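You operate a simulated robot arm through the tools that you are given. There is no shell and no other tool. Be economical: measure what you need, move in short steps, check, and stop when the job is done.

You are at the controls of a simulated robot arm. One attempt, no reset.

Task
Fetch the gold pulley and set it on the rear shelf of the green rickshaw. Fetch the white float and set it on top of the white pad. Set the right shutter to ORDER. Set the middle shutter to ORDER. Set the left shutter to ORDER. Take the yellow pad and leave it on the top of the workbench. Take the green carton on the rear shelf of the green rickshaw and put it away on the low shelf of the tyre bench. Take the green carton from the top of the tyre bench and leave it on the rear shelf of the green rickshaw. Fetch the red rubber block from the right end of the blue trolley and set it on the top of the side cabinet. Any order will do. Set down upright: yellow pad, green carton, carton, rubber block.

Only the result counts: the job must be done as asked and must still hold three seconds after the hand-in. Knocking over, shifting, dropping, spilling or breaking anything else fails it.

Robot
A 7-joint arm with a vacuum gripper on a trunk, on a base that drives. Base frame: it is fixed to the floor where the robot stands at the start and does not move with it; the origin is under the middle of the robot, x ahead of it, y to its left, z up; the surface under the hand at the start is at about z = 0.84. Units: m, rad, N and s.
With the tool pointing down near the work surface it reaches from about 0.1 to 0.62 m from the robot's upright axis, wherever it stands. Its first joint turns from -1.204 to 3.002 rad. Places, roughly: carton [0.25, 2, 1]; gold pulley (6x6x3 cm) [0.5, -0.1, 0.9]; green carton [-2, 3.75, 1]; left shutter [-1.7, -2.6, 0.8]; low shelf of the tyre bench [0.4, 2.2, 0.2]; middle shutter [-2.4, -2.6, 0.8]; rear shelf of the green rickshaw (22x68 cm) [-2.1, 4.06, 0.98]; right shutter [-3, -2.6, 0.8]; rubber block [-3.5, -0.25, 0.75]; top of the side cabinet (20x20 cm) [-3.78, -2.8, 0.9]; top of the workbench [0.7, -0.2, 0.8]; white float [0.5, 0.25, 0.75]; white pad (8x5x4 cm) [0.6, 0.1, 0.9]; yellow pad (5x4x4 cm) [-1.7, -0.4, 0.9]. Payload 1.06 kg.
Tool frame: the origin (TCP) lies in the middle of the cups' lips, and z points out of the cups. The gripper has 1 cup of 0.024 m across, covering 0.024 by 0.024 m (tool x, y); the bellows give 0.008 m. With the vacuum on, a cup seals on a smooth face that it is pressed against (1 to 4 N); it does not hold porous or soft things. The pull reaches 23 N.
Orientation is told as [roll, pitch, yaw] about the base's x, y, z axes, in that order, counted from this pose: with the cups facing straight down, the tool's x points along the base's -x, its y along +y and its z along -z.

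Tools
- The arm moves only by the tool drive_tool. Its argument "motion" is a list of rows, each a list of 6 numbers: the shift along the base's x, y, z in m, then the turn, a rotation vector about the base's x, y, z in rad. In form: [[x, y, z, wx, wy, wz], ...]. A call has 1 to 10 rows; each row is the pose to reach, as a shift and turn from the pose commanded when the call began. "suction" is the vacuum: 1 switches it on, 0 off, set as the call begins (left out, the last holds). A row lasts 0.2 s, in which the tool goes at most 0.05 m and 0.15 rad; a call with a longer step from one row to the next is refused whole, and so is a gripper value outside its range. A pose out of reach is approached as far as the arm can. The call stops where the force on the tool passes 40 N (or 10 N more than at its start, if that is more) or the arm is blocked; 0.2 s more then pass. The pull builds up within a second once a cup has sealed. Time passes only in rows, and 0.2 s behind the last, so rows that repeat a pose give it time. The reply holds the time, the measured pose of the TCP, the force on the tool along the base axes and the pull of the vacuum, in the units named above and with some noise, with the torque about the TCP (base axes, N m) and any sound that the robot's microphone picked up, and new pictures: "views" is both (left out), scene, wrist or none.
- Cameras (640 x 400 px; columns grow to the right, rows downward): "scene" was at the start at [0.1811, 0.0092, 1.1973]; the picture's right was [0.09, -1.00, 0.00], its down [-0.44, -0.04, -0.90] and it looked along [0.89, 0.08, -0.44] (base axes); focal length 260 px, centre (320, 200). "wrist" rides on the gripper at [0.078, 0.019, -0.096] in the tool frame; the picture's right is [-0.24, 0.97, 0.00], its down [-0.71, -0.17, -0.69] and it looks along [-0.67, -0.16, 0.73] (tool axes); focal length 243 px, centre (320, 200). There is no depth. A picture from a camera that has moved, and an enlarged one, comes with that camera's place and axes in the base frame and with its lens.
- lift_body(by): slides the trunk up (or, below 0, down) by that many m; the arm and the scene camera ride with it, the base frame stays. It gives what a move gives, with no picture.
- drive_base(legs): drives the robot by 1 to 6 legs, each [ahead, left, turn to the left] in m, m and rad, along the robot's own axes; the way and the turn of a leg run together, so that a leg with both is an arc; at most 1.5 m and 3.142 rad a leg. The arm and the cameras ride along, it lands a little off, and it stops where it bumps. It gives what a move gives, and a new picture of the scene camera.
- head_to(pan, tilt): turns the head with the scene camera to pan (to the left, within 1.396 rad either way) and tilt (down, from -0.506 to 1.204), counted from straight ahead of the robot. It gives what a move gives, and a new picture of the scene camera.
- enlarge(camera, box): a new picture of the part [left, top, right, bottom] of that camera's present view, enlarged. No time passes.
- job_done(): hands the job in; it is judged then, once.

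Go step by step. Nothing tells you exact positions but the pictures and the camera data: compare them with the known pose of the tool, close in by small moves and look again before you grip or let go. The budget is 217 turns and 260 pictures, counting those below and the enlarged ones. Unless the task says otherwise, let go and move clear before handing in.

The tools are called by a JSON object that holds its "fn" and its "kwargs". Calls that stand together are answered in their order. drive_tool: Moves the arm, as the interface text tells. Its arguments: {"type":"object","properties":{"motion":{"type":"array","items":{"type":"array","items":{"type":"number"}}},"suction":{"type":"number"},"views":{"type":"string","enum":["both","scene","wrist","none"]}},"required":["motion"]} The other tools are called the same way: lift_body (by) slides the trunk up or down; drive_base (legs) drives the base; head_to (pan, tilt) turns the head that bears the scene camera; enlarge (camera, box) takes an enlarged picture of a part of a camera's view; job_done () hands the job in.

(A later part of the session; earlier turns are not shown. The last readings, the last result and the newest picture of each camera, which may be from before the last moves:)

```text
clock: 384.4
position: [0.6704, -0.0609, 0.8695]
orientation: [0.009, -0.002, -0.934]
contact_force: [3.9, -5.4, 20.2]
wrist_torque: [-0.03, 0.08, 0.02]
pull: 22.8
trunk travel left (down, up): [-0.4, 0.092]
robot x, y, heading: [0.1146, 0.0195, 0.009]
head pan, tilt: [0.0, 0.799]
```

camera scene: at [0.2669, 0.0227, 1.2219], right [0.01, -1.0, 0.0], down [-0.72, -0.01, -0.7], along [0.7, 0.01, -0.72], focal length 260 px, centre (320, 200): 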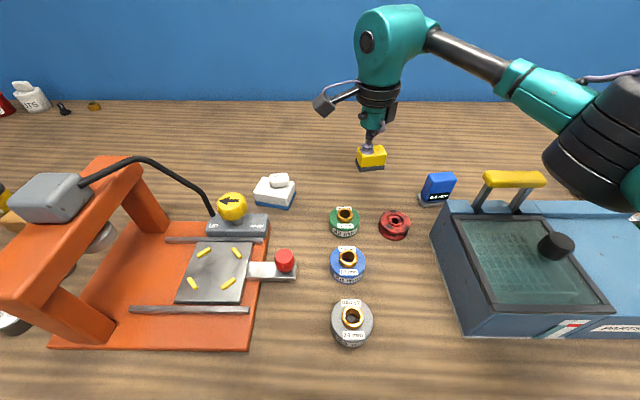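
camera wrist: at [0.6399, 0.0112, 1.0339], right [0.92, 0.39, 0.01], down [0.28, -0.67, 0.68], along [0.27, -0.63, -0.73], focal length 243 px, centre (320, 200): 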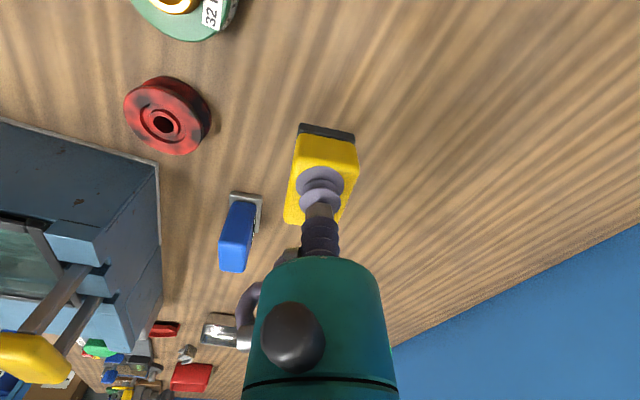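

Landed. I'll release and retreat upward.

{"fn": "drive_tool", "kwargs": {"motion": [[0, 0, 0.004, 0, 0, 0], [0, 0, 0.004, 0, 0, 0], [0, 0, 0.004, 0, 0, 0], [0, 0, 0.004, 0, 0, 0], [0, 0, 0.012, 0, 0, 0], [0, 0, 0.04, 0, 0, 0], [0, 0, 0.08, 0, 0, 0], [-0.03, 0, 0.11, 0, 0, 0], [-0.07, 0, 0.13, 0, 0, 0], [-0.11, 0, 0.15, 0, 0, 0]], "suction": 0, "views": "both"}}

```text
clock: 386.6
position: [0.5591, -0.0629, 1.0194]
orientation: [0.007, -0.002, -0.933]
contact_force: [0.0, -0.5, 0.3]
wrist_torque: [0.0, 0.02, 0.0]
pull: 0.1
trunk travel left (down, up): [-0.4, 0.092]
robot x, y, heading: [0.1111, 0.0188, 0.01]
head pan, tilt: [0.0, 0.799]
camera scene: at [0.2665, 0.0227, 1.2219], right [0.01, -1.0, 0.0], down [-0.72, -0.01, -0.7], along [0.7, 0.01, -0.72], focal length 260 px, centre (320, 200)
camera wrist: at [0.527, 0.0108, 1.1136], right [0.92, 0.39, 0.01], down [0.28, -0.67, 0.68], along [0.27, -0.63, -0.73], focal length 243 px, centre (320, 200)
```

scene: 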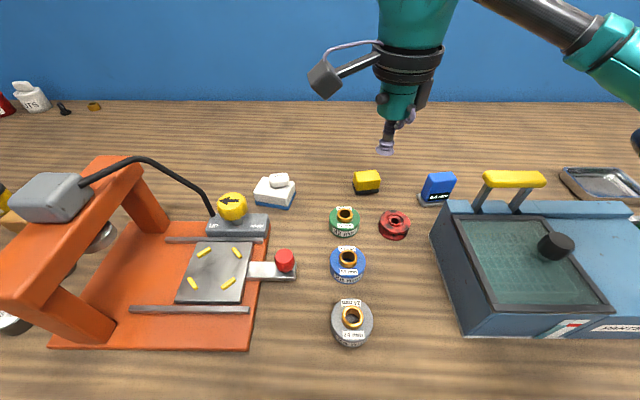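
wrist: 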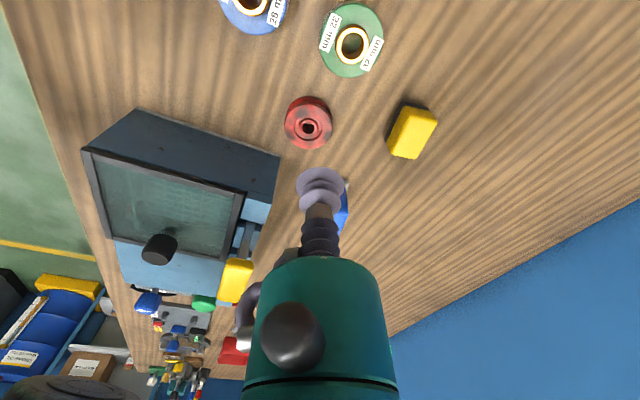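

The yellow pad is upright on the workbench. Next I'll head for the rubber block on the blue trolley, passing south of the red cabinet.

{"fn": "drive_base", "kwargs": {"legs": [[-0.6, 0, 0], [0, 0, 3.13], [0.0, 1.4, 0], [0.6, 0, 0]]}}

{"fn": "head_to", "kwargs": {"pan": -0.3, "tilt": 0.35}}

{"fn": "head_to", "kwargs": {"pan": 0.5, "tilt": 0.35}}

```text
clock: 412.2
position: [-1.5694, -1.2423, 1.0181]
orientation: [0.005, -0.001, 2.166]
contact_force: [-0.7, -0.2, -0.1]
wrist_torque: [0.01, 0.0, 0.01]
pull: 0.0
trunk travel left (down, up): [-0.4, 0.092]
robot x, y, heading: [-1.1285, -1.3433, 3.107]
head pan, tilt: [0.0, 0.799]
camera scene: at [-1.2823, -1.3371, 1.2218], right [0.03, 1.0, 0.0], down [0.72, -0.02, -0.7], along [-0.7, 0.02, -0.72], focal length 260 px, centre (320, 200)
```

scene: 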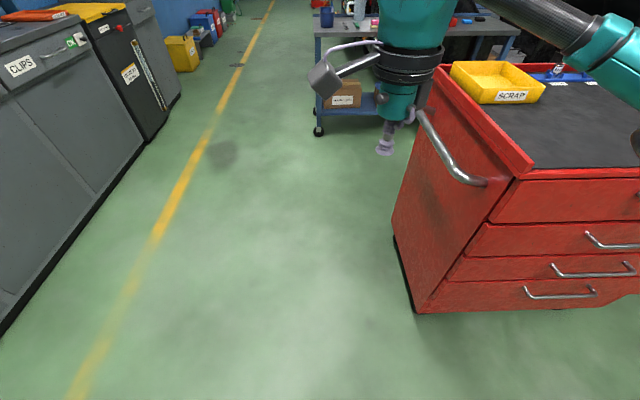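

```text
clock: 413.1
position: [-1.57, -1.2422, 1.0177]
orientation: [0.007, 0.001, 2.166]
contact_force: [-0.1, -0.2, -0.3]
wrist_torque: [0.01, 0.01, 0.02]
pull: 0.0
trunk travel left (down, up): [-0.4, 0.092]
robot x, y, heading: [-1.1274, -1.3466, 3.109]
head pan, tilt: [-0.3, 0.351]
camera scene: at [-1.2894, -1.3094, 1.2615], right [0.33, 0.95, 0.0], down [0.33, -0.11, -0.94], along [-0.89, 0.31, -0.34], focal length 260 px, centre (320, 200)
```

scene: 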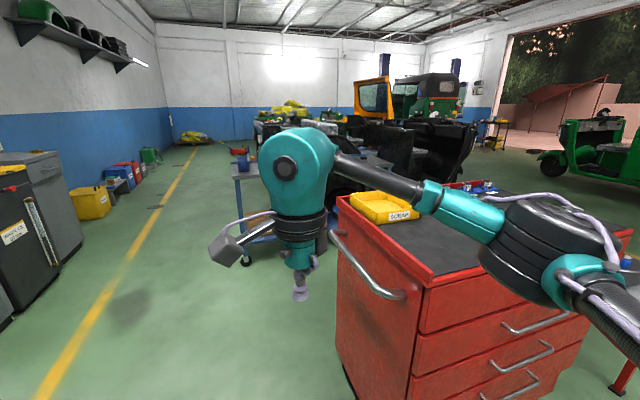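

```text
clock: 414.3
position: [-1.5694, -1.241, 1.0182]
orientation: [0.006, -0.001, 2.167]
contact_force: [0.6, -1.2, -0.6]
wrist_torque: [0.0, 0.01, 0.02]
pull: 0.1
trunk travel left (down, up): [-0.4, 0.092]
robot x, y, heading: [-1.1275, -1.3447, 3.11]
head pan, tilt: [0.499, 0.351]
camera scene: at [-1.2846, -1.3815, 1.2615], right [-0.45, 0.89, 0.0], down [0.31, 0.15, -0.94], along [-0.84, -0.42, -0.34], focal length 260 px, centre (320, 200)
```

scene: 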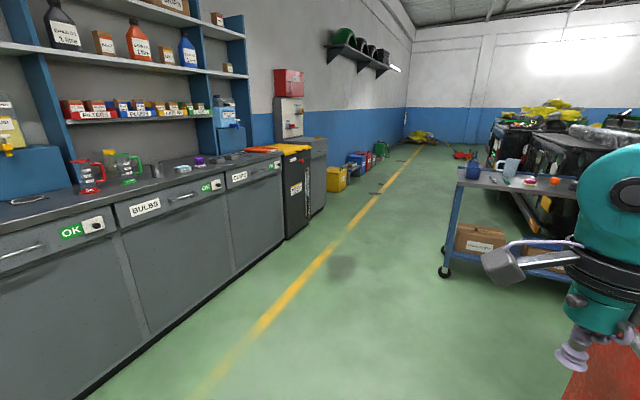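

The shutters and side cabinet are on the south wall. The blue trolley starts near (-3.3, -1.3) and runs north. I'll drive between the red cabinet and the trolley to its right (+y) end.

{"fn": "drive_base", "kwargs": {"legs": [[1.45, 0.05, 0], [0, -1.0, 0.03]]}}

{"fn": "head_to", "kwargs": {"pan": 0.0, "tilt": 0.6}}

```text
clock: 429.7
position: [-2.91, -0.2384, 1.0198]
orientation: [0.007, -0.002, 2.144]
contact_force: [0.3, 0.3, -0.3]
wrist_torque: [-0.01, 0.02, 0.0]
pull: 0.0
trunk travel left (down, up): [-0.4, 0.092]
robot x, y, heading: [-2.4724, -0.3508, 3.09]
head pan, tilt: [0.499, 0.351]
camera scene: at [-2.628, -0.3853, 1.2615], right [-0.43, 0.9, 0.0], down [0.31, 0.15, -0.94], along [-0.85, -0.4, -0.34], focal length 260 px, centre (320, 200)
```

scene: 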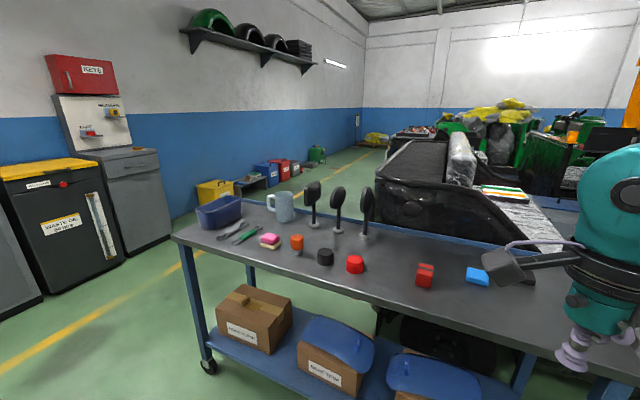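

```text
clock: 430.6
position: [-2.9093, -0.2398, 1.0179]
orientation: [0.007, 0.002, 2.145]
contact_force: [0.2, -1.3, -0.1]
wrist_torque: [0.02, -0.02, -0.01]
pull: 0.0
trunk travel left (down, up): [-0.4, 0.092]
robot x, y, heading: [-2.4683, -0.355, 3.089]
head pan, tilt: [0.0, 0.6]
camera scene: at [-2.6322, -0.3406, 1.2388], right [0.05, 1.0, 0.0], down [0.56, -0.03, -0.83], along [-0.82, 0.04, -0.56], focal length 260 px, centre (320, 200)
```

scene: 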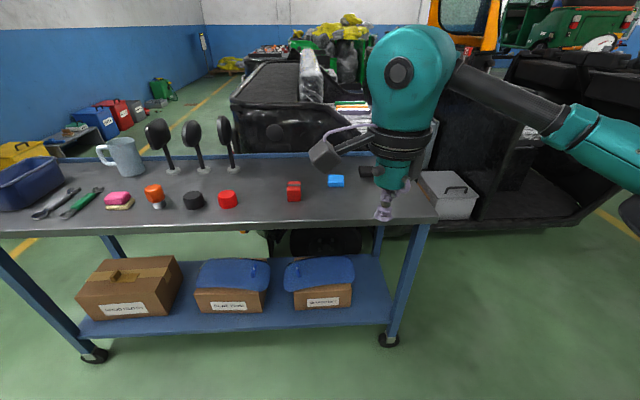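

{"fn": "enlarge", "kwargs": {"camera": "scene", "box": [180, 140, 440, 240]}}

{"fn": "enlarge", "kwargs": {"camera": "wrist", "box": [0, 0, 640, 400]}}

```text
2.46 times, centred on (310, 190) of scene
camera zoom: at [-2.6322, -0.3406, 1.2388], right [0.05, 1.0, 0.0], down [0.56, -0.03, -0.83], along [-0.82, 0.04, -0.56], focal length 640 px, centre (345, 225)
```

zoom: 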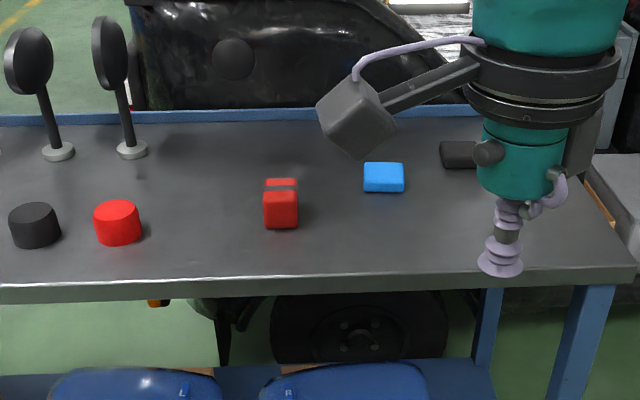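

```text
1.00 times, centred on (320, 200) of wrist (not enlarged: the box is as wide or as high as the picture)
camera zoom: at [-2.8825, -0.3158, 1.1132], right [-0.94, -0.33, 0.01], down [-0.24, 0.69, 0.68], along [-0.23, 0.64, -0.73], focal length 243 px, centre (320, 200)
```

zoom: 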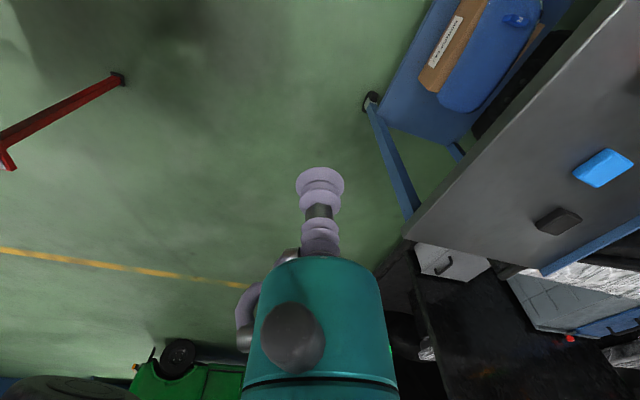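

The target is the red block with a dark stripe near (-3.3, -0.39). I'll move closer and get the wrist view.

{"fn": "drive_base", "kwargs": {"legs": [[0.27, 0, 0.05]]}}

{"fn": "drive_tool", "kwargs": {"motion": [[-0.02, 0.0, 0, 0, 0, 0], [-0.04, 0.0, 0, 0, 0, 0]], "views": "both"}}

```text
clock: 432.5
position: [-3.1793, -0.255, 1.0184]
orientation: [0.005, 0.0, 2.198]
contact_force: [-0.5, -0.3, 0.1]
wrist_torque: [-0.02, -0.02, 0.0]
pull: 0.0
trunk travel left (down, up): [-0.4, 0.092]
robot x, y, heading: [-2.732, -0.3439, 3.14]
head pan, tilt: [0.0, 0.6]
camera scene: at [-2.8966, -0.3416, 1.2387], right [0.0, 1.0, 0.0], down [0.57, 0.0, -0.82], along [-0.82, 0.0, -0.57], focal length 260 px, centre (320, 200)
```

scene: 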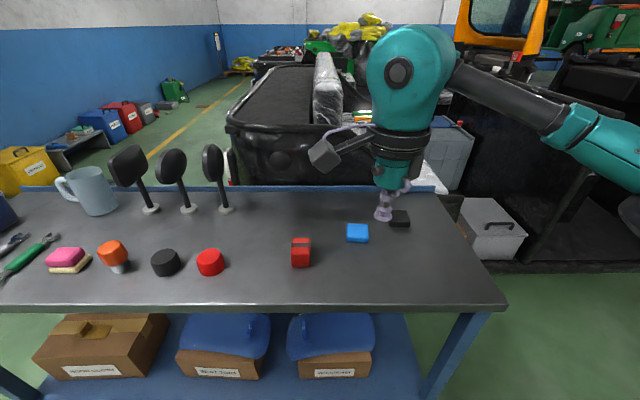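

```text
clock: 433.1
position: [-3.2193, -0.2561, 1.0191]
orientation: [0.007, -0.002, 2.196]
contact_force: [0.9, 0.6, 0.5]
wrist_torque: [0.03, -0.04, -0.01]
pull: 0.1
trunk travel left (down, up): [-0.4, 0.092]
robot x, y, heading: [-2.733, -0.3414, 3.141]
head pan, tilt: [0.0, 0.6]
camera scene: at [-2.8961, -0.3417, 1.2387], right [0.0, 1.0, 0.0], down [0.56, 0.0, -0.83], along [-0.83, 0.0, -0.56], focal length 260 px, centre (320, 200)
camera wrist: at [-3.1886, -0.3306, 1.1132], right [-0.93, -0.38, 0.01], down [-0.27, 0.68, 0.68], along [-0.26, 0.63, -0.73], focal length 243 px, centre (320, 200)
```

scene: 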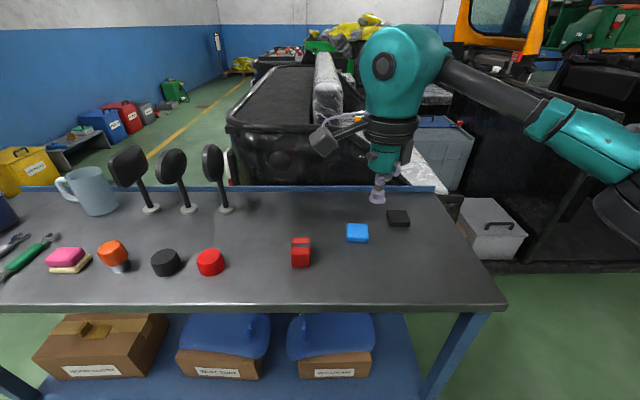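
wrist: 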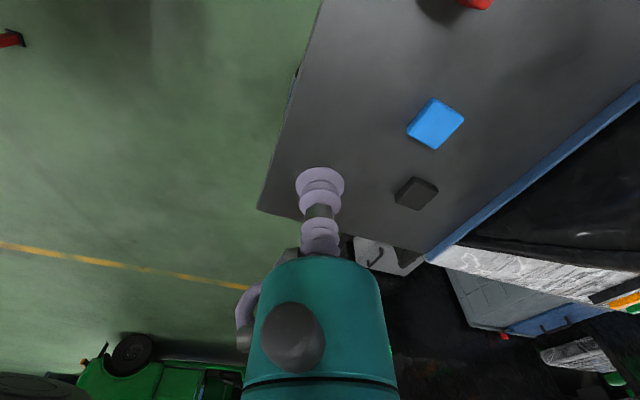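

{"fn": "drive_tool", "kwargs": {"motion": [[-0.03, -0.03, 0, 0, 0, 0], [-0.06, -0.06, -0.01, 0, 0, 0], [-0.08, -0.09, -0.03, 0, 0, 0], [-0.1, -0.12, -0.05, 0, 0, 0], [-0.1, -0.126, -0.07, 0, 0, 0], [-0.1, -0.126, -0.07, 0, 0, 0]], "views": "wrist"}}

{"fn": "enlarge", "kwargs": {"camera": "wrist", "box": [260, 60, 420, 200]}}

{"fn": "enlarge", "kwargs": {"camera": "scene", "box": [260, 210, 350, 280]}}

```text
clock: 434.5
position: [-3.3182, -0.3825, 0.9467]
orientation: [0.005, -0.002, 2.198]
contact_force: [0.7, -0.7, 0.7]
wrist_torque: [0.01, 0.01, 0.01]
pull: 0.1
trunk travel left (down, up): [-0.4, 0.092]
robot x, y, heading: [-2.7324, -0.3426, 3.139]
head pan, tilt: [0.0, 0.6]
camera wrist: at [-3.2865, -0.4577, 1.0401], right [-0.93, -0.38, 0.01], down [-0.27, 0.68, 0.68], along [-0.26, 0.63, -0.73], focal length 243 px, centre (320, 200)
```

wrist: 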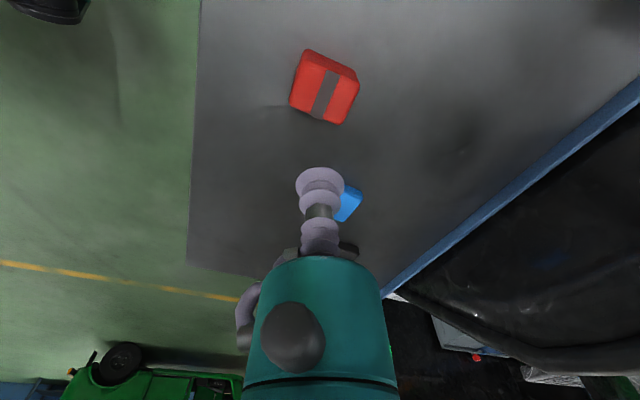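

```text
2.86 times, centred on (340, 130) of wrist
camera zoom: at [-3.2865, -0.4577, 1.0401], right [-0.93, -0.38, 0.01], down [-0.27, 0.68, 0.68], along [-0.26, 0.63, -0.73], focal length 693 px, centre (263, 400)
```

zoom: 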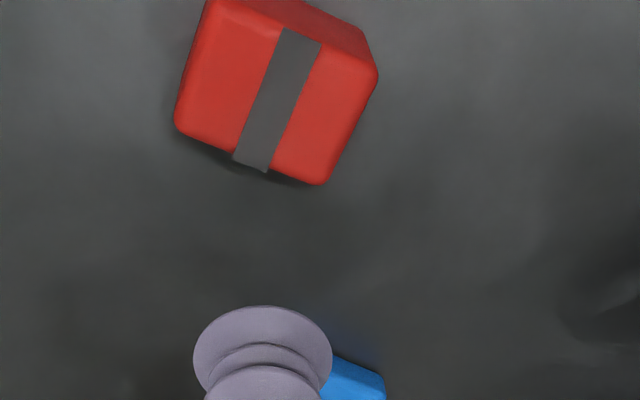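

```text
5.71 times, centred on (305, 245) of scene
camera zoom: at [-2.896, -0.3417, 1.2388], right [0.0, 1.0, 0.0], down [0.56, 0.0, -0.83], along [-0.83, 0.0, -0.56], focal length 1486 px, centre (406, -57)
```

zoom: 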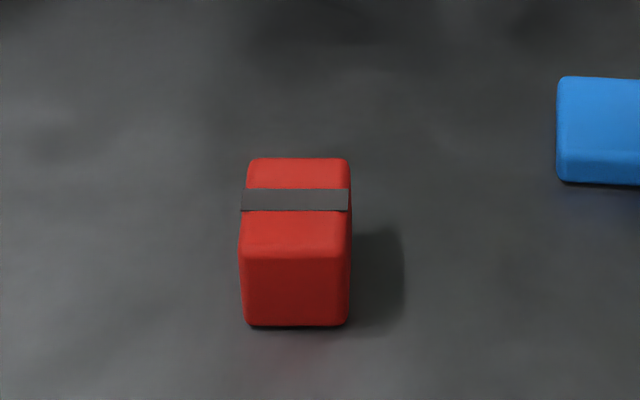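

The block's top centre is at about (-3.319, -0.389, 0.83). The stripe may just be a band, so I'll descend with vacuum on and try the centre.

{"fn": "drive_tool", "kwargs": {"motion": [[0, -0.006, -0.04, 0, 0, 0], [0, -0.006, -0.08, 0, 0, 0], [0, -0.006, -0.095, 0, 0, 0], [0, -0.006, -0.1, 0, 0, 0], [0, -0.006, -0.1, 0, 0, 0]], "suction": 1, "views": "none"}}

{"fn": "enlarge", "kwargs": {"camera": "scene", "box": [260, 210, 350, 280]}}

{"fn": "enlarge", "kwargs": {"camera": "wrist", "box": [250, 90, 410, 250]}}

```text
clock: 435.7
position: [-3.3158, -0.389, 0.8471]
orientation: [0.007, 0.001, 2.197]
contact_force: [0.5, -0.6, 0.1]
wrist_torque: [0.0, -0.01, -0.01]
pull: 0.1
trunk travel left (down, up): [-0.4, 0.092]
robot x, y, heading: [-2.7307, -0.3421, 3.137]
head pan, tilt: [0.0, 0.6]
```

```text
5.71 times, centred on (305, 245) of scene
camera zoom: at [-2.8961, -0.3416, 1.2388], right [0.0, 1.0, 0.0], down [0.56, 0.0, -0.83], along [-0.83, 0.0, -0.56], focal length 1486 px, centre (406, -57)
```

zoom: 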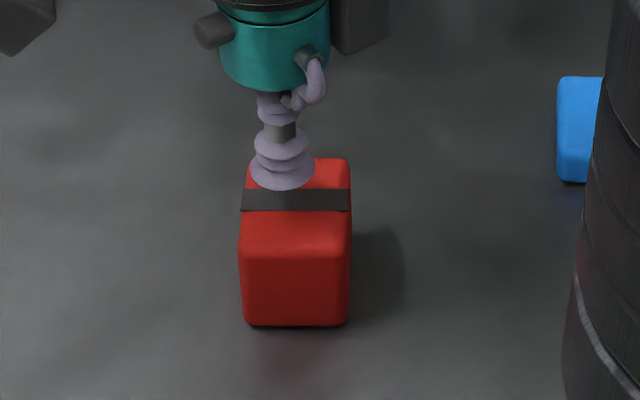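

```text
2.50 times, centred on (330, 170) of wrist
camera zoom: at [-3.2852, -0.464, 0.941], right [-0.93, -0.38, 0.01], down [-0.27, 0.68, 0.68], along [-0.26, 0.63, -0.73], focal length 606 px, centre (295, 275)
```

zoom: 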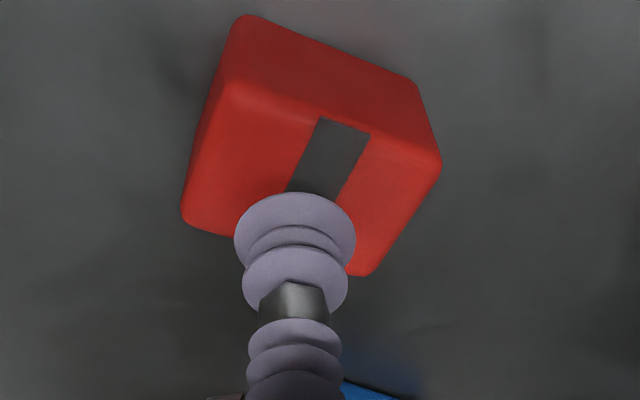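

{"fn": "drive_tool", "kwargs": {"motion": [[-0.004, 0.005, -0.006, 0, 0, 0], [-0.004, 0.005, -0.012, 0, 0, 0], [-0.004, 0.005, -0.016, 0, 0, 0], [-0.004, 0.005, -0.02, 0, 0, 0], [-0.004, 0.005, -0.022, 0, 0, 0], [-0.004, 0.005, -0.022, 0, 0, 0]], "suction": 1, "views": "none"}}

```text
clock: 437.1
position: [-3.317, -0.3809, 0.8286]
orientation: [0.005, 0.0, 2.2]
contact_force: [0.1, 1.0, -0.3]
wrist_torque: [0.01, 0.0, 0.0]
pull: 19.4
out of reach, approached as far as the arm can: row 1, 2, 3, 4, 5, 6
trunk travel left (down, up): [-0.4, 0.092]
robot x, y, heading: [-2.7326, -0.3426, 3.143]
head pan, tilt: [0.0, 0.6]
```

Sealed with a pull of 19.4. I'll lift slowly and check.

{"fn": "drive_tool", "kwargs": {"motion": [[0, 0, 0, 0, 0, 0], [0, 0, 0, 0, 0, 0], [0.005, 0, 0.005, 0, 0, 0], [0.01, 0, 0.015, 0, 0, 0], [0.02, 0, 0.03, 0, 0, 0], [0.03, 0, 0.05, 0, 0, 0], [0.04, 0, 0.07, 0, 0, 0]], "views": "wrist"}}

```text
clock: 438.7
position: [-3.279, -0.3834, 0.9]
orientation: [0.004, -0.001, 2.196]
contact_force: [0.4, -0.2, -1.7]
wrist_torque: [0.02, 0.0, 0.01]
pull: 22.7
trunk travel left (down, up): [-0.4, 0.092]
robot x, y, heading: [-2.7308, -0.3398, 3.136]
head pan, tilt: [0.0, 0.6]
camera wrist: at [-3.2467, -0.4573, 0.9943], right [-0.93, -0.38, 0.01], down [-0.27, 0.68, 0.68], along [-0.26, 0.63, -0.73], focal length 243 px, centre (320, 200)
```

wrist: 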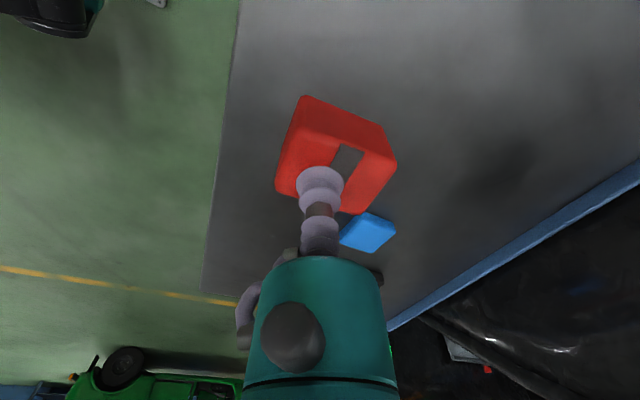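

Held firmly. I'll raise it, back out, and drive around the trolley toward the side cabinet.

{"fn": "drive_tool", "kwargs": {"motion": [[0.02, 0, 0.03, 0, 0, 0], [0.04, 0, 0.06, 0, 0, 0], [0.06, 0, 0.09, 0, 0, 0], [0.08, 0, 0.12, 0, 0, 0], [0.1, 0, 0.14, 0, 0, 0], [0.12, 0, 0.14, 0, 0, 0], [0.14, 0, 0.14, 0, 0, 0]], "views": "none"}}

{"fn": "drive_base", "kwargs": {"legs": [[-0.22, 0, 0], [0, 1.25, 0], [0.7, 0, 0]]}}

{"fn": "head_to", "kwargs": {"pan": 0.7, "tilt": 0.5}}

```text
clock: 440.3
position: [-3.1366, -0.3845, 1.0382]
orientation: [0.006, -0.001, 2.196]
contact_force: [-0.8, -0.1, -0.6]
wrist_torque: [0.02, -0.03, -0.01]
pull: 22.9
trunk travel left (down, up): [-0.4, 0.092]
robot x, y, heading: [-2.7305, -0.3426, 3.137]
head pan, tilt: [0.0, 0.6]
```

```text
clock: 456.2
position: [-3.6288, -1.6417, 1.0369]
orientation: [0.005, 0.002, 2.206]
contact_force: [-0.4, -0.2, -1.3]
wrist_torque: [0.04, 0.01, -0.01]
pull: 22.3
trunk travel left (down, up): [-0.4, 0.092]
robot x, y, heading: [-3.2243, -1.5973, -3.135]
head pan, tilt: [0.0, 0.6]
camera scene: at [-3.3883, -1.5972, 1.2387], right [-0.01, 1.0, 0.0], down [0.57, 0.0, -0.82], along [-0.82, -0.01, -0.57], focal length 260 px, centre (320, 200)
```

scene: 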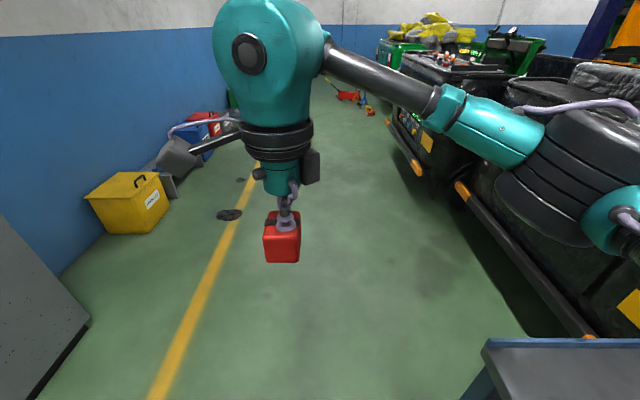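

```text
clock: 457.3
position: [-3.6286, -1.6412, 1.038]
orientation: [0.008, -0.001, 2.206]
contact_force: [-0.2, 0.0, -1.5]
wrist_torque: [-0.01, -0.04, 0.04]
pull: 23.1
trunk travel left (down, up): [-0.4, 0.092]
robot x, y, heading: [-3.2268, -1.5951, -3.134]
head pan, tilt: [0.7, 0.499]
camera scene: at [-3.3688, -1.6556, 1.2478], right [-0.65, 0.76, 0.0], down [0.36, 0.31, -0.88], along [-0.67, -0.57, -0.48], focal length 260 px, centre (320, 200)
```

scene: 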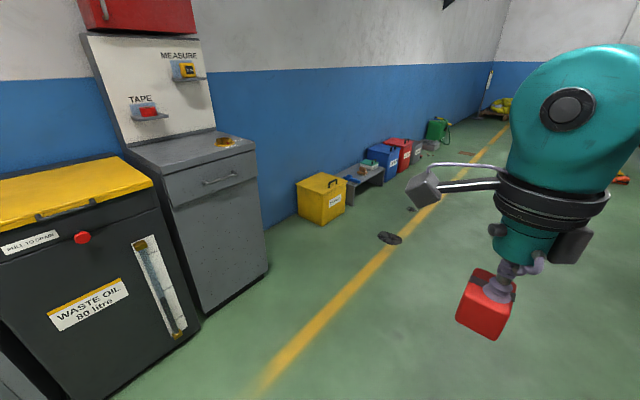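

The grey side cabinet stands at about x = -3.6 to -4.0, with its front near y = -2.5. I'll turn to face -y and approach.

{"fn": "drive_base", "kwargs": {"legs": [[0, 0, 1.56], [0.3, -0.55, 0]]}}

{"fn": "head_to", "kwargs": {"pan": 0.0, "tilt": 0.6}}

```text
clock: 466.4
position: [-3.7485, -2.2855, 1.038]
orientation: [0.007, 0.001, -2.536]
contact_force: [0.2, -0.5, -0.3]
wrist_torque: [0.01, -0.02, -0.02]
pull: 22.8
trunk travel left (down, up): [-0.4, 0.092]
robot x, y, heading: [-3.7788, -1.8807, -1.588]
head pan, tilt: [0.7, 0.499]
camera scene: at [-3.7265, -2.0242, 1.2478], right [-0.78, -0.63, 0.0], down [-0.3, 0.37, -0.88], along [0.55, -0.68, -0.48], focal length 260 px, centre (320, 200)
```

scene: 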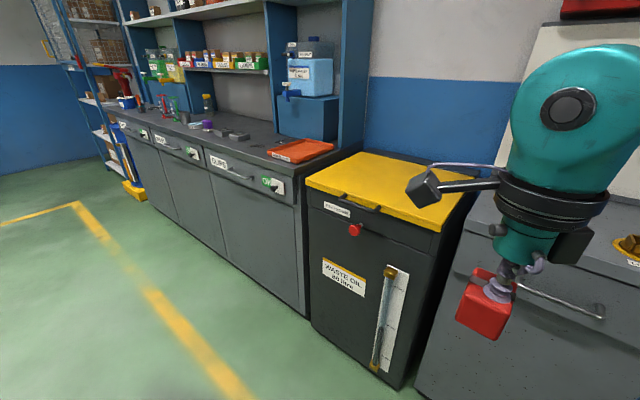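

```text
clock: 467.5
position: [-3.7479, -2.2858, 1.0377]
orientation: [0.006, -0.002, -2.537]
contact_force: [0.1, -0.5, -1.8]
wrist_torque: [0.0, 0.0, -0.01]
pull: 22.6
trunk travel left (down, up): [-0.4, 0.092]
robot x, y, heading: [-3.7818, -1.8752, -1.597]
head pan, tilt: [0.0, 0.6]
camera scene: at [-3.7853, -2.0416, 1.2388], right [-1.0, 0.02, 0.0], down [0.01, 0.56, -0.83], along [-0.02, -0.82, -0.56], focal length 260 px, centre (320, 200)
```

scene: 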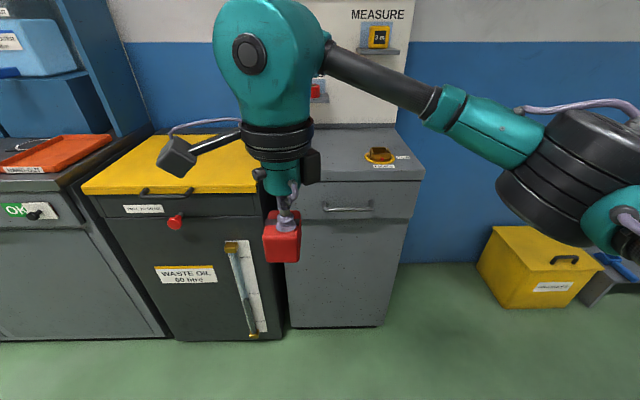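

The cabinet's top spans x from -4.03 to -3.7 and y from -2.63 to -3.0, with a gold item at its right. Free spot: (-3.80, -2.79). I'll drive closer.

{"fn": "drive_base", "kwargs": {"legs": [[0.34, 0, 0.02]]}}

{"fn": "head_to", "kwargs": {"pan": -0.2, "tilt": 0.8}}

{"fn": "enlarge", "kwargs": {"camera": "wrist", "box": [0, 0, 640, 400]}}

```text
clock: 469.7
position: [-3.7526, -2.6251, 1.0365]
orientation: [0.005, 0.0, -2.531]
contact_force: [-0.4, 0.1, -1.0]
wrist_torque: [0.03, -0.02, -0.02]
pull: 22.7
trunk travel left (down, up): [-0.4, 0.092]
robot x, y, heading: [-3.7879, -2.2192, -1.59]
head pan, tilt: [0.0, 0.6]
camera scene: at [-3.7909, -2.3813, 1.2387], right [-1.0, 0.02, 0.0], down [0.01, 0.57, -0.82], along [-0.01, -0.82, -0.57], focal length 260 px, centre (320, 200)
```

scene: 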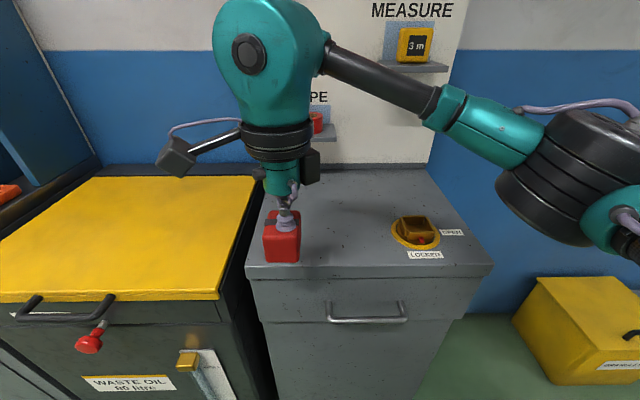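

```text
clock: 470.4
position: [-3.7527, -2.625, 1.0368]
orientation: [0.005, 0.0, -2.529]
contact_force: [0.5, -0.3, -0.8]
wrist_torque: [0.06, 0.03, 0.01]
pull: 22.7
trunk travel left (down, up): [-0.4, 0.092]
robot x, y, heading: [-3.7858, -2.2184, -1.586]
head pan, tilt: [-0.201, 0.799]
camera scene: at [-3.8067, -2.3713, 1.2219], right [-0.98, 0.21, 0.0], down [0.15, 0.7, -0.7], along [-0.15, -0.68, -0.72], focal length 260 px, centre (320, 200)
```

scene: 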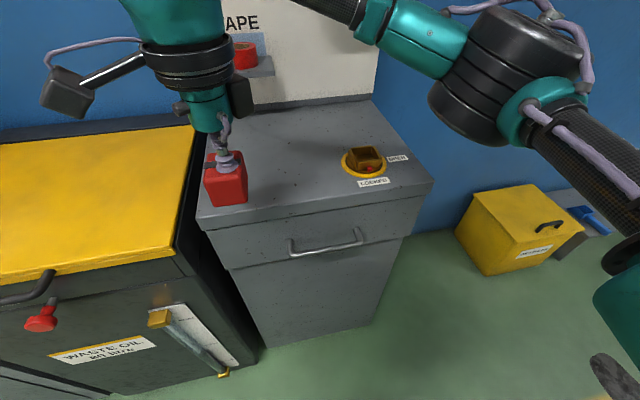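

```text
1.00 times, centred on (320, 200) of wrist (not enlarged: the box is as wide or as high as the picture)
camera zoom: at [-3.6781, -2.5953, 1.1316], right [0.37, -0.93, 0.01], down [-0.68, -0.26, 0.68], along [-0.64, -0.25, -0.73], focal length 243 px, centre (320, 200)
```

zoom: 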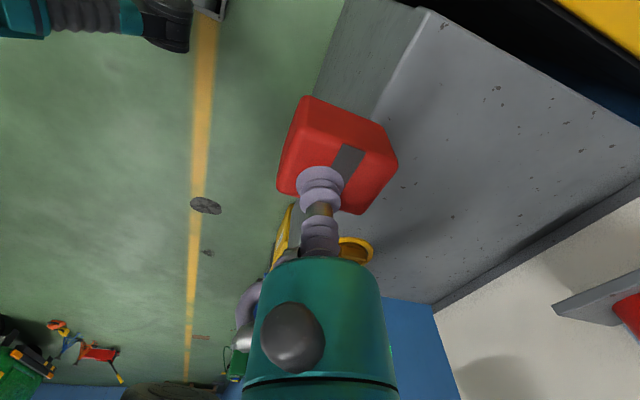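

{"fn": "drive_tool", "kwargs": {"motion": [[-0.01, -0.04, 0, 0, 0, 0], [-0.02, -0.08, 0, 0, 0, 0], [-0.03, -0.12, 0, 0, 0, 0], [-0.037, -0.16, -0.01, 0, 0, 0], [-0.037, -0.165, -0.04, 0, 0, 0], [-0.037, -0.165, -0.06, 0, 0, 0], [-0.037, -0.165, -0.06, 0, 0, 0]]}}

```text
clock: 472.0
position: [-3.7888, -2.7915, 0.9744]
orientation: [0.009, -0.001, -2.529]
contact_force: [0.1, -0.2, -1.6]
wrist_torque: [0.0, 0.0, 0.03]
pull: 22.7
trunk travel left (down, up): [-0.4, 0.092]
robot x, y, heading: [-3.7868, -2.216, -1.592]
head pan, tilt: [-0.201, 0.799]
camera scene: at [-3.8068, -2.3713, 1.2219], right [-0.98, 0.21, 0.0], down [0.15, 0.7, -0.7], along [-0.15, -0.68, -0.72], focal length 260 px, centre (320, 200)
camera wrist: at [-3.7136, -2.7613, 1.0684], right [0.37, -0.93, 0.01], down [-0.68, -0.26, 0.68], along [-0.64, -0.25, -0.73], focal length 243 px, centre (320, 200)
```

scene: 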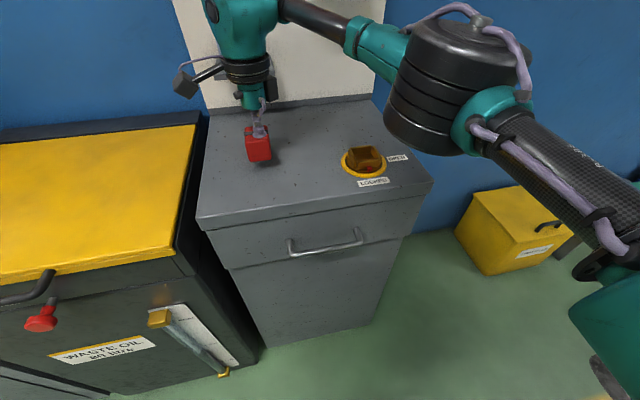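
wrist: 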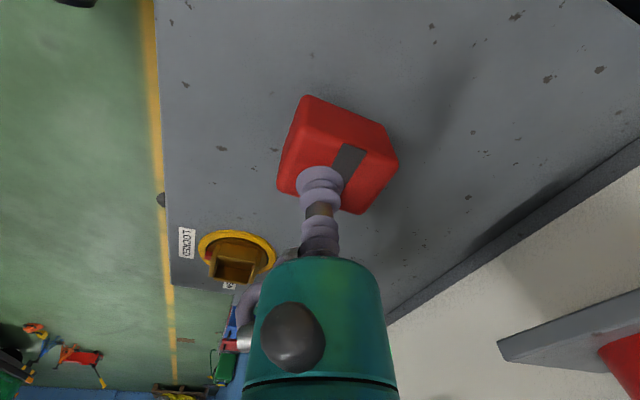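

{"fn": "drive_tool", "kwargs": {"motion": [[0, 0, -0.005, 0, 0, 0], [0, 0, -0.01, 0, 0, 0], [0, 0, -0.015, 0, 0, 0], [0, 0, -0.02, 0, 0, 0], [0, 0, -0.02, 0, 0, 0]], "views": "none"}}

```text
clock: 473.2
position: [-3.7878, -2.7906, 0.9565]
orientation: [0.007, 0.001, -2.529]
contact_force: [-0.3, -0.3, -1.9]
wrist_torque: [0.03, 0.0, -0.01]
pull: 22.7
trunk travel left (down, up): [-0.4, 0.092]
robot x, y, heading: [-3.791, -2.2181, -1.587]
head pan, tilt: [-0.201, 0.799]
```

{"fn": "drive_tool", "kwargs": {"motion": [[0, 0, -0.004, 0, 0, 0], [0, 0, -0.008, 0, 0, 0], [0, 0, -0.011, 0, 0, 0], [0, 0, -0.014, 0, 0, 0], [0, 0, -0.014, 0, 0, 0]], "views": "none"}}

```text
clock: 474.4
position: [-3.7898, -2.7897, 0.9453]
orientation: [0.011, -0.002, -2.531]
contact_force: [1.6, -5.8, 15.5]
wrist_torque: [0.03, 0.0, 0.0]
pull: 22.7
trunk travel left (down, up): [-0.4, 0.092]
robot x, y, heading: [-3.7867, -2.2251, -1.589]
head pan, tilt: [-0.201, 0.799]
```

Landed. I'll release and rise.

{"fn": "drive_tool", "kwargs": {"motion": [[0, 0, 0.003, 0, 0, 0], [0, 0, 0.003, 0, 0, 0], [0, 0, 0.003, 0, 0, 0], [0, 0, 0.003, 0, 0, 0], [0, 0, 0.012, 0, 0, 0], [0, 0, 0.04, 0, 0, 0], [0, 0.03, 0.07, 0, 0, 0], [0, 0.07, 0.09, 0, 0, 0], [0, 0.11, 0.1, 0, 0, 0], [0, 0.15, 0.1, 0, 0, 0]], "suction": 0, "views": "scene"}}

```text
clock: 476.6
position: [-3.7897, -2.6379, 1.0454]
orientation: [0.005, -0.002, -2.53]
contact_force: [0.3, -0.3, -0.2]
wrist_torque: [0.0, 0.0, -0.02]
pull: 0.1
trunk travel left (down, up): [-0.4, 0.092]
robot x, y, heading: [-3.7867, -2.217, -1.586]
head pan, tilt: [-0.201, 0.799]
camera scene: at [-3.8068, -2.3709, 1.2219], right [-0.98, 0.21, 0.0], down [0.15, 0.7, -0.7], along [-0.15, -0.68, -0.72], focal length 260 px, centre (320, 200)
```

scene: 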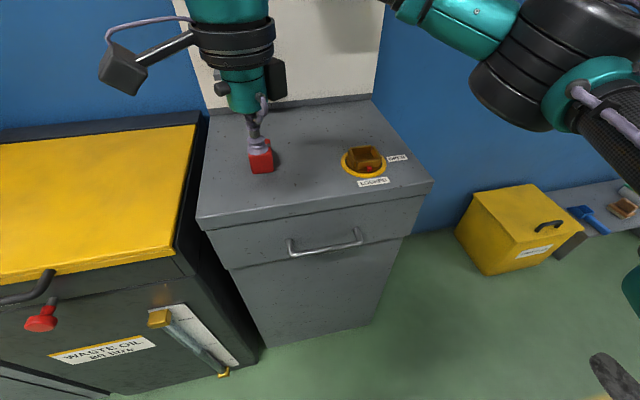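

The block is on the side cabinet, upright. Now the shutters: I'll back off and move in front of the right one.

{"fn": "drive_base", "kwargs": {"legs": [[-0.45, 0, 0], [0, 0.78, 0]]}}

{"fn": "head_to", "kwargs": {"pan": 0.0, "tilt": 0.5}}

```text
clock: 486.2
position: [-2.9842, -2.1908, 1.046]
orientation: [0.008, -0.001, -2.505]
contact_force: [-1.0, -1.0, 0.3]
wrist_torque: [0.03, 0.03, -0.05]
pull: 0.1
trunk travel left (down, up): [-0.4, 0.092]
robot x, y, heading: [-2.9941, -1.7731, -1.564]
head pan, tilt: [-0.201, 0.799]
camera scene: at [-3.0083, -1.9239, 1.2219], right [-0.98, 0.19, 0.0], down [0.14, 0.7, -0.7], along [-0.13, -0.68, -0.72], focal length 260 px, centre (320, 200)
```

scene: 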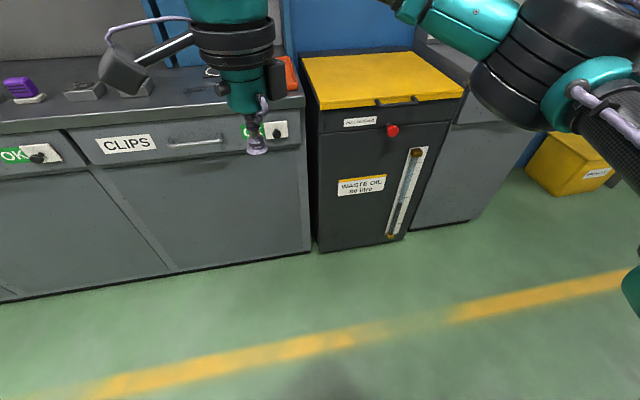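

```text
clock: 487.1
position: [-2.985, -2.1903, 1.0465]
orientation: [0.005, 0.0, -2.503]
contact_force: [0.0, 0.4, -0.7]
wrist_torque: [-0.01, 0.02, -0.02]
pull: 0.1
trunk travel left (down, up): [-0.4, 0.092]
robot x, y, heading: [-2.9916, -1.7716, -1.56]
head pan, tilt: [0.0, 0.499]
camera scene: at [-2.9922, -1.9357, 1.2478], right [-1.0, -0.01, 0.0], down [0.0, 0.48, -0.88], along [0.01, -0.88, -0.48], focal length 260 px, centre (320, 200)
```

scene: 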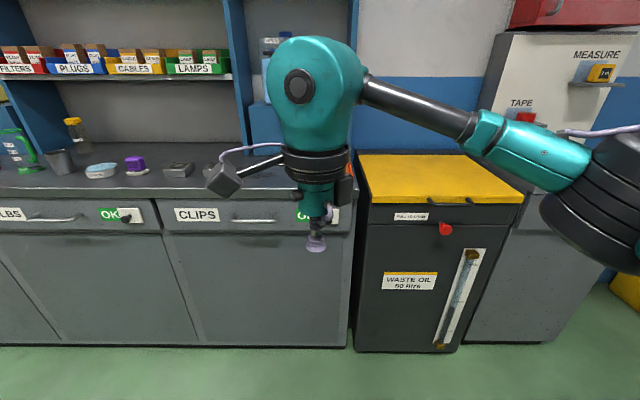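

{"fn": "enlarge", "kwargs": {"camera": "scene", "box": [80, 195, 180, 240]}}

{"fn": "enlarge", "kwargs": {"camera": "scene", "box": [270, 190, 370, 260]}}

```text
6.40 times, centred on (130, 218) of scene
camera zoom: at [-2.9922, -1.9357, 1.2478], right [-1.0, -0.01, 0.0], down [0.0, 0.48, -0.88], along [0.01, -0.88, -0.48], focal length 1665 px, centre (1536, 88)
```

zoom: 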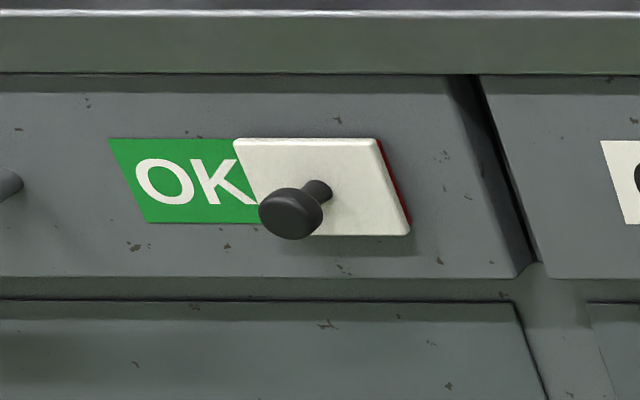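

```text
5.71 times, centred on (320, 225) of scene
camera zoom: at [-2.9922, -1.9357, 1.2478], right [-1.0, -0.01, 0.0], down [0.0, 0.48, -0.88], along [0.01, -0.88, -0.48], focal length 1486 px, centre (320, 57)
```

zoom: 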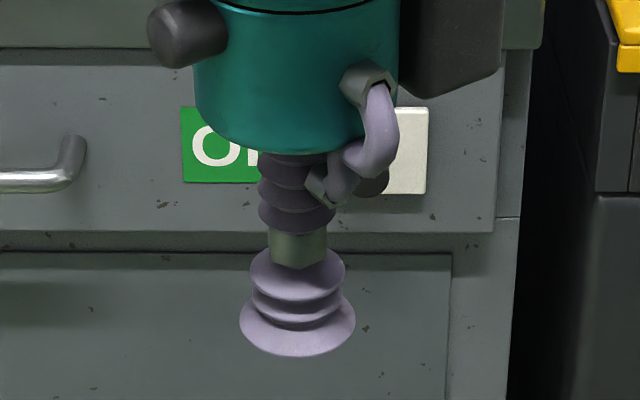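

Each shutter is a white plate with a black knob: sliding it left (+x) covers OK and reveals ORDER. The countertop blocks a vertical tool, so I'll tip the tool to near-horizontal, pointing -y, and push the knob from its right side.

{"fn": "drive_tool", "kwargs": {"motion": [[0, -0.03, -0.01, -0.13, 0, 0], [0, -0.06, -0.02, -0.26, 0, 0], [0, -0.09, -0.02, -0.39, 0, 0], [0, -0.11, -0.02, -0.52, 0, 0], [0, -0.13, -0.02, -0.65, 0, 0], [0, -0.15, -0.02, -0.78, 0, 0], [0, -0.17, -0.02, -0.91, 0, 0], [0, -0.19, -0.02, -1.04, 0, 0], [0, -0.2, -0.02, -1.17, 0, 0], [0, -0.21, -0.02, -1.3, 0, 0]], "suction": 0}}

```text
clock: 489.2
position: [-2.9851, -2.4004, 1.0268]
orientation: [1.247, -0.612, -2.948]
contact_force: [0.1, -0.1, -0.3]
wrist_torque: [0.03, 0.01, -0.03]
pull: 0.0
trunk travel left (down, up): [-0.4, 0.092]
robot x, y, heading: [-2.9938, -1.7657, -1.563]
head pan, tilt: [0.0, 0.499]
camera scene: at [-2.9921, -1.9358, 1.2478], right [-1.0, -0.01, 0.0], down [0.0, 0.48, -0.88], along [0.01, -0.88, -0.48], focal length 260 px, centre (320, 200)
camera wrist: at [-2.9104, -2.3011, 1.0202], right [0.39, -0.24, 0.89], down [-0.67, 0.59, 0.45], along [-0.63, -0.77, 0.07], focal length 243 px, centre (320, 200)
```

scene: 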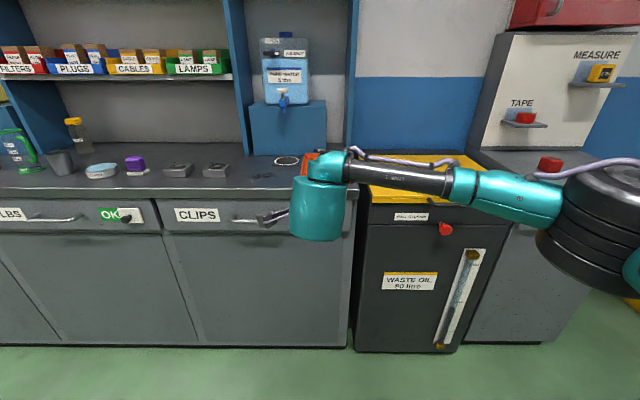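
wrist: 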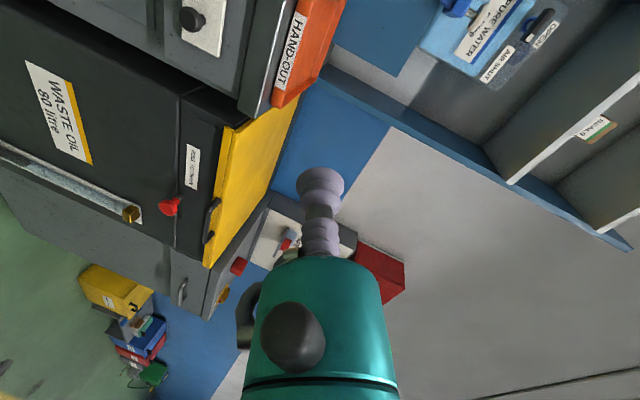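

{"fn": "drive_tool", "kwargs": {"motion": [[-0.02, 0, -0.04, 0, 0, 0], [-0.04, 0, -0.08, 0, 0, 0], [-0.06, 0, -0.12, 0, 0, 0], [-0.075, 0, -0.16, 0, 0, 0], [-0.08, 0, -0.19, 0, 0, 0], [-0.08, 0, -0.19, 0, 0, 0]]}}

```text
clock: 490.6
position: [-3.0598, -2.401, 0.835]
orientation: [1.238, -0.611, -2.95]
contact_force: [-0.5, -0.7, -1.1]
wrist_torque: [0.02, -0.04, 0.0]
pull: 0.0
trunk travel left (down, up): [-0.4, 0.092]
robot x, y, heading: [-2.9942, -1.7737, -1.559]
head pan, tilt: [0.0, 0.499]
camera scene: at [-2.9921, -1.9357, 1.2479], right [-1.0, -0.01, 0.0], down [0.0, 0.48, -0.88], along [0.01, -0.88, -0.48], focal length 260 px, centre (320, 200)
camera wrist: at [-2.9854, -2.3014, 0.8281], right [0.39, -0.25, 0.89], down [-0.67, 0.59, 0.46], along [-0.63, -0.77, 0.06], focal length 243 px, centre (320, 200)
```

scene: 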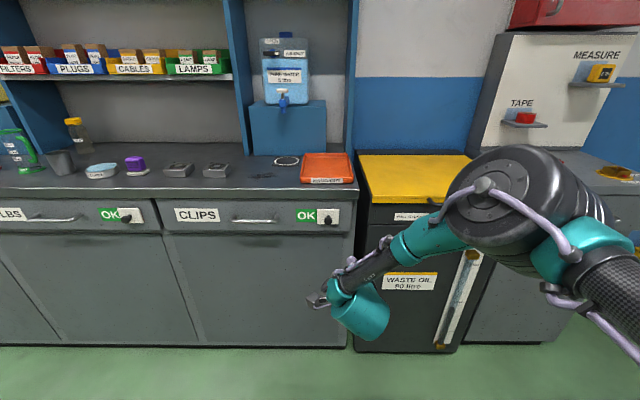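
wrist: 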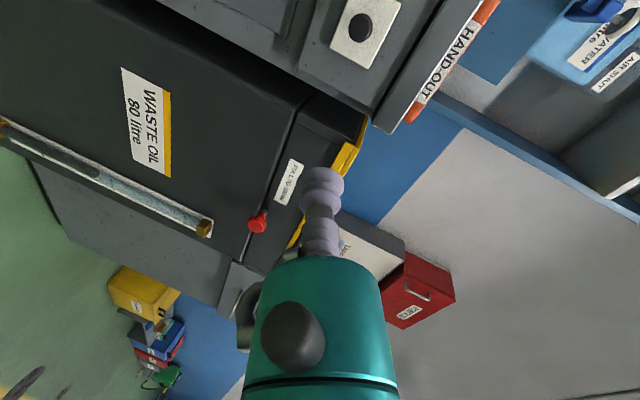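

{"fn": "enlarge", "kwargs": {"camera": "scene", "box": [280, 195, 360, 240]}}

```text
8.00 times, centred on (320, 218) of scene
camera zoom: at [-2.9921, -1.9357, 1.2479], right [-1.0, -0.01, 0.0], down [0.0, 0.48, -0.88], along [0.01, -0.88, -0.48], focal length 2081 px, centre (320, 60)
```

zoom: 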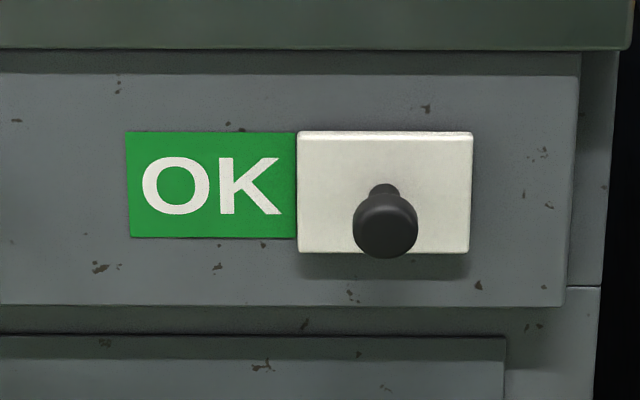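

The knob's ball is at (-3.010, -2.629, 0.796), protruding about 2.6 cm from the plate at y≈-2.655. Travel is about 0.068 m. The tool is on its right side, so I'll drive in a bit.

{"fn": "drive_base", "kwargs": {"legs": [[0.16, 0, 0]]}}

{"fn": "enlarge", "kwargs": {"camera": "wrist", "box": [0, 0, 640, 400]}}

```text
clock: 492.1
position: [-3.0577, -2.5631, 0.8337]
orientation: [1.236, -0.611, -2.95]
contact_force: [0.6, 0.9, -0.2]
wrist_torque: [-0.01, -0.04, 0.0]
pull: 0.1
trunk travel left (down, up): [-0.4, 0.092]
robot x, y, heading: [-2.9897, -1.934, -1.558]
head pan, tilt: [0.0, 0.499]
camera scene: at [-2.9905, -2.0983, 1.2477], right [-1.0, -0.01, 0.0], down [0.0, 0.48, -0.88], along [0.01, -0.88, -0.48], focal length 260 px, centre (320, 200)
```

scene: 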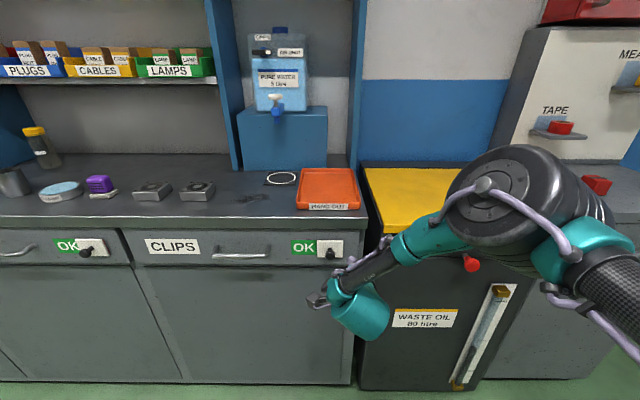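

```text
1.00 times, centred on (320, 200) of wrist (not enlarged: the box is as wide or as high as the picture)
camera zoom: at [-2.9834, -2.4636, 0.8278], right [0.39, -0.25, 0.89], down [-0.67, 0.59, 0.46], along [-0.63, -0.77, 0.06], focal length 243 px, centre (320, 200)
```

zoom: 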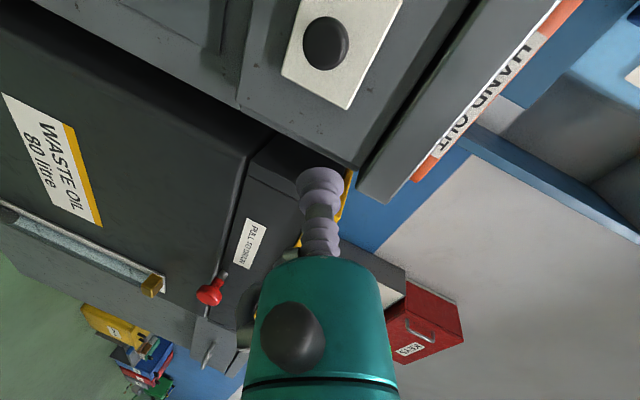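

{"fn": "drive_tool", "kwargs": {"motion": [[0, -0.03, -0.015, 0, 0, 0], [0, -0.055, -0.03, 0, 0, 0], [0, -0.077, -0.038, 0, 0, 0], [0, -0.077, -0.038, 0, 0, 0]], "views": "wrist"}}

```text
clock: 493.1
position: [-3.0577, -2.6386, 0.7936]
orientation: [1.238, -0.611, -2.949]
contact_force: [-0.7, -0.1, 0.4]
wrist_torque: [-0.01, -0.01, 0.02]
pull: 0.1
trunk travel left (down, up): [-0.4, 0.092]
robot x, y, heading: [-2.9941, -1.9334, -1.562]
head pan, tilt: [0.0, 0.499]
camera wrist: at [-2.982, -2.5389, 0.7883], right [0.39, -0.25, 0.89], down [-0.67, 0.59, 0.46], along [-0.63, -0.77, 0.06], focal length 243 px, centre (320, 200)
```

wrist: 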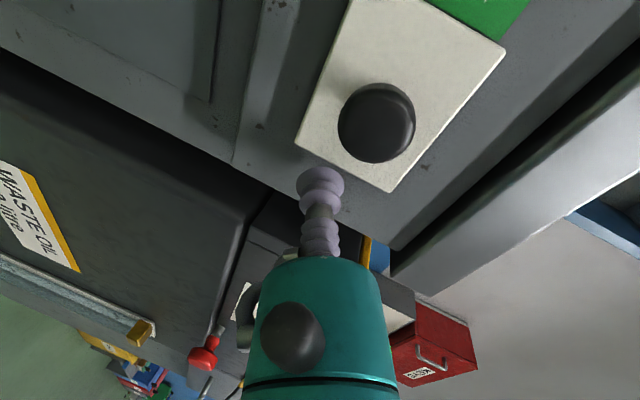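

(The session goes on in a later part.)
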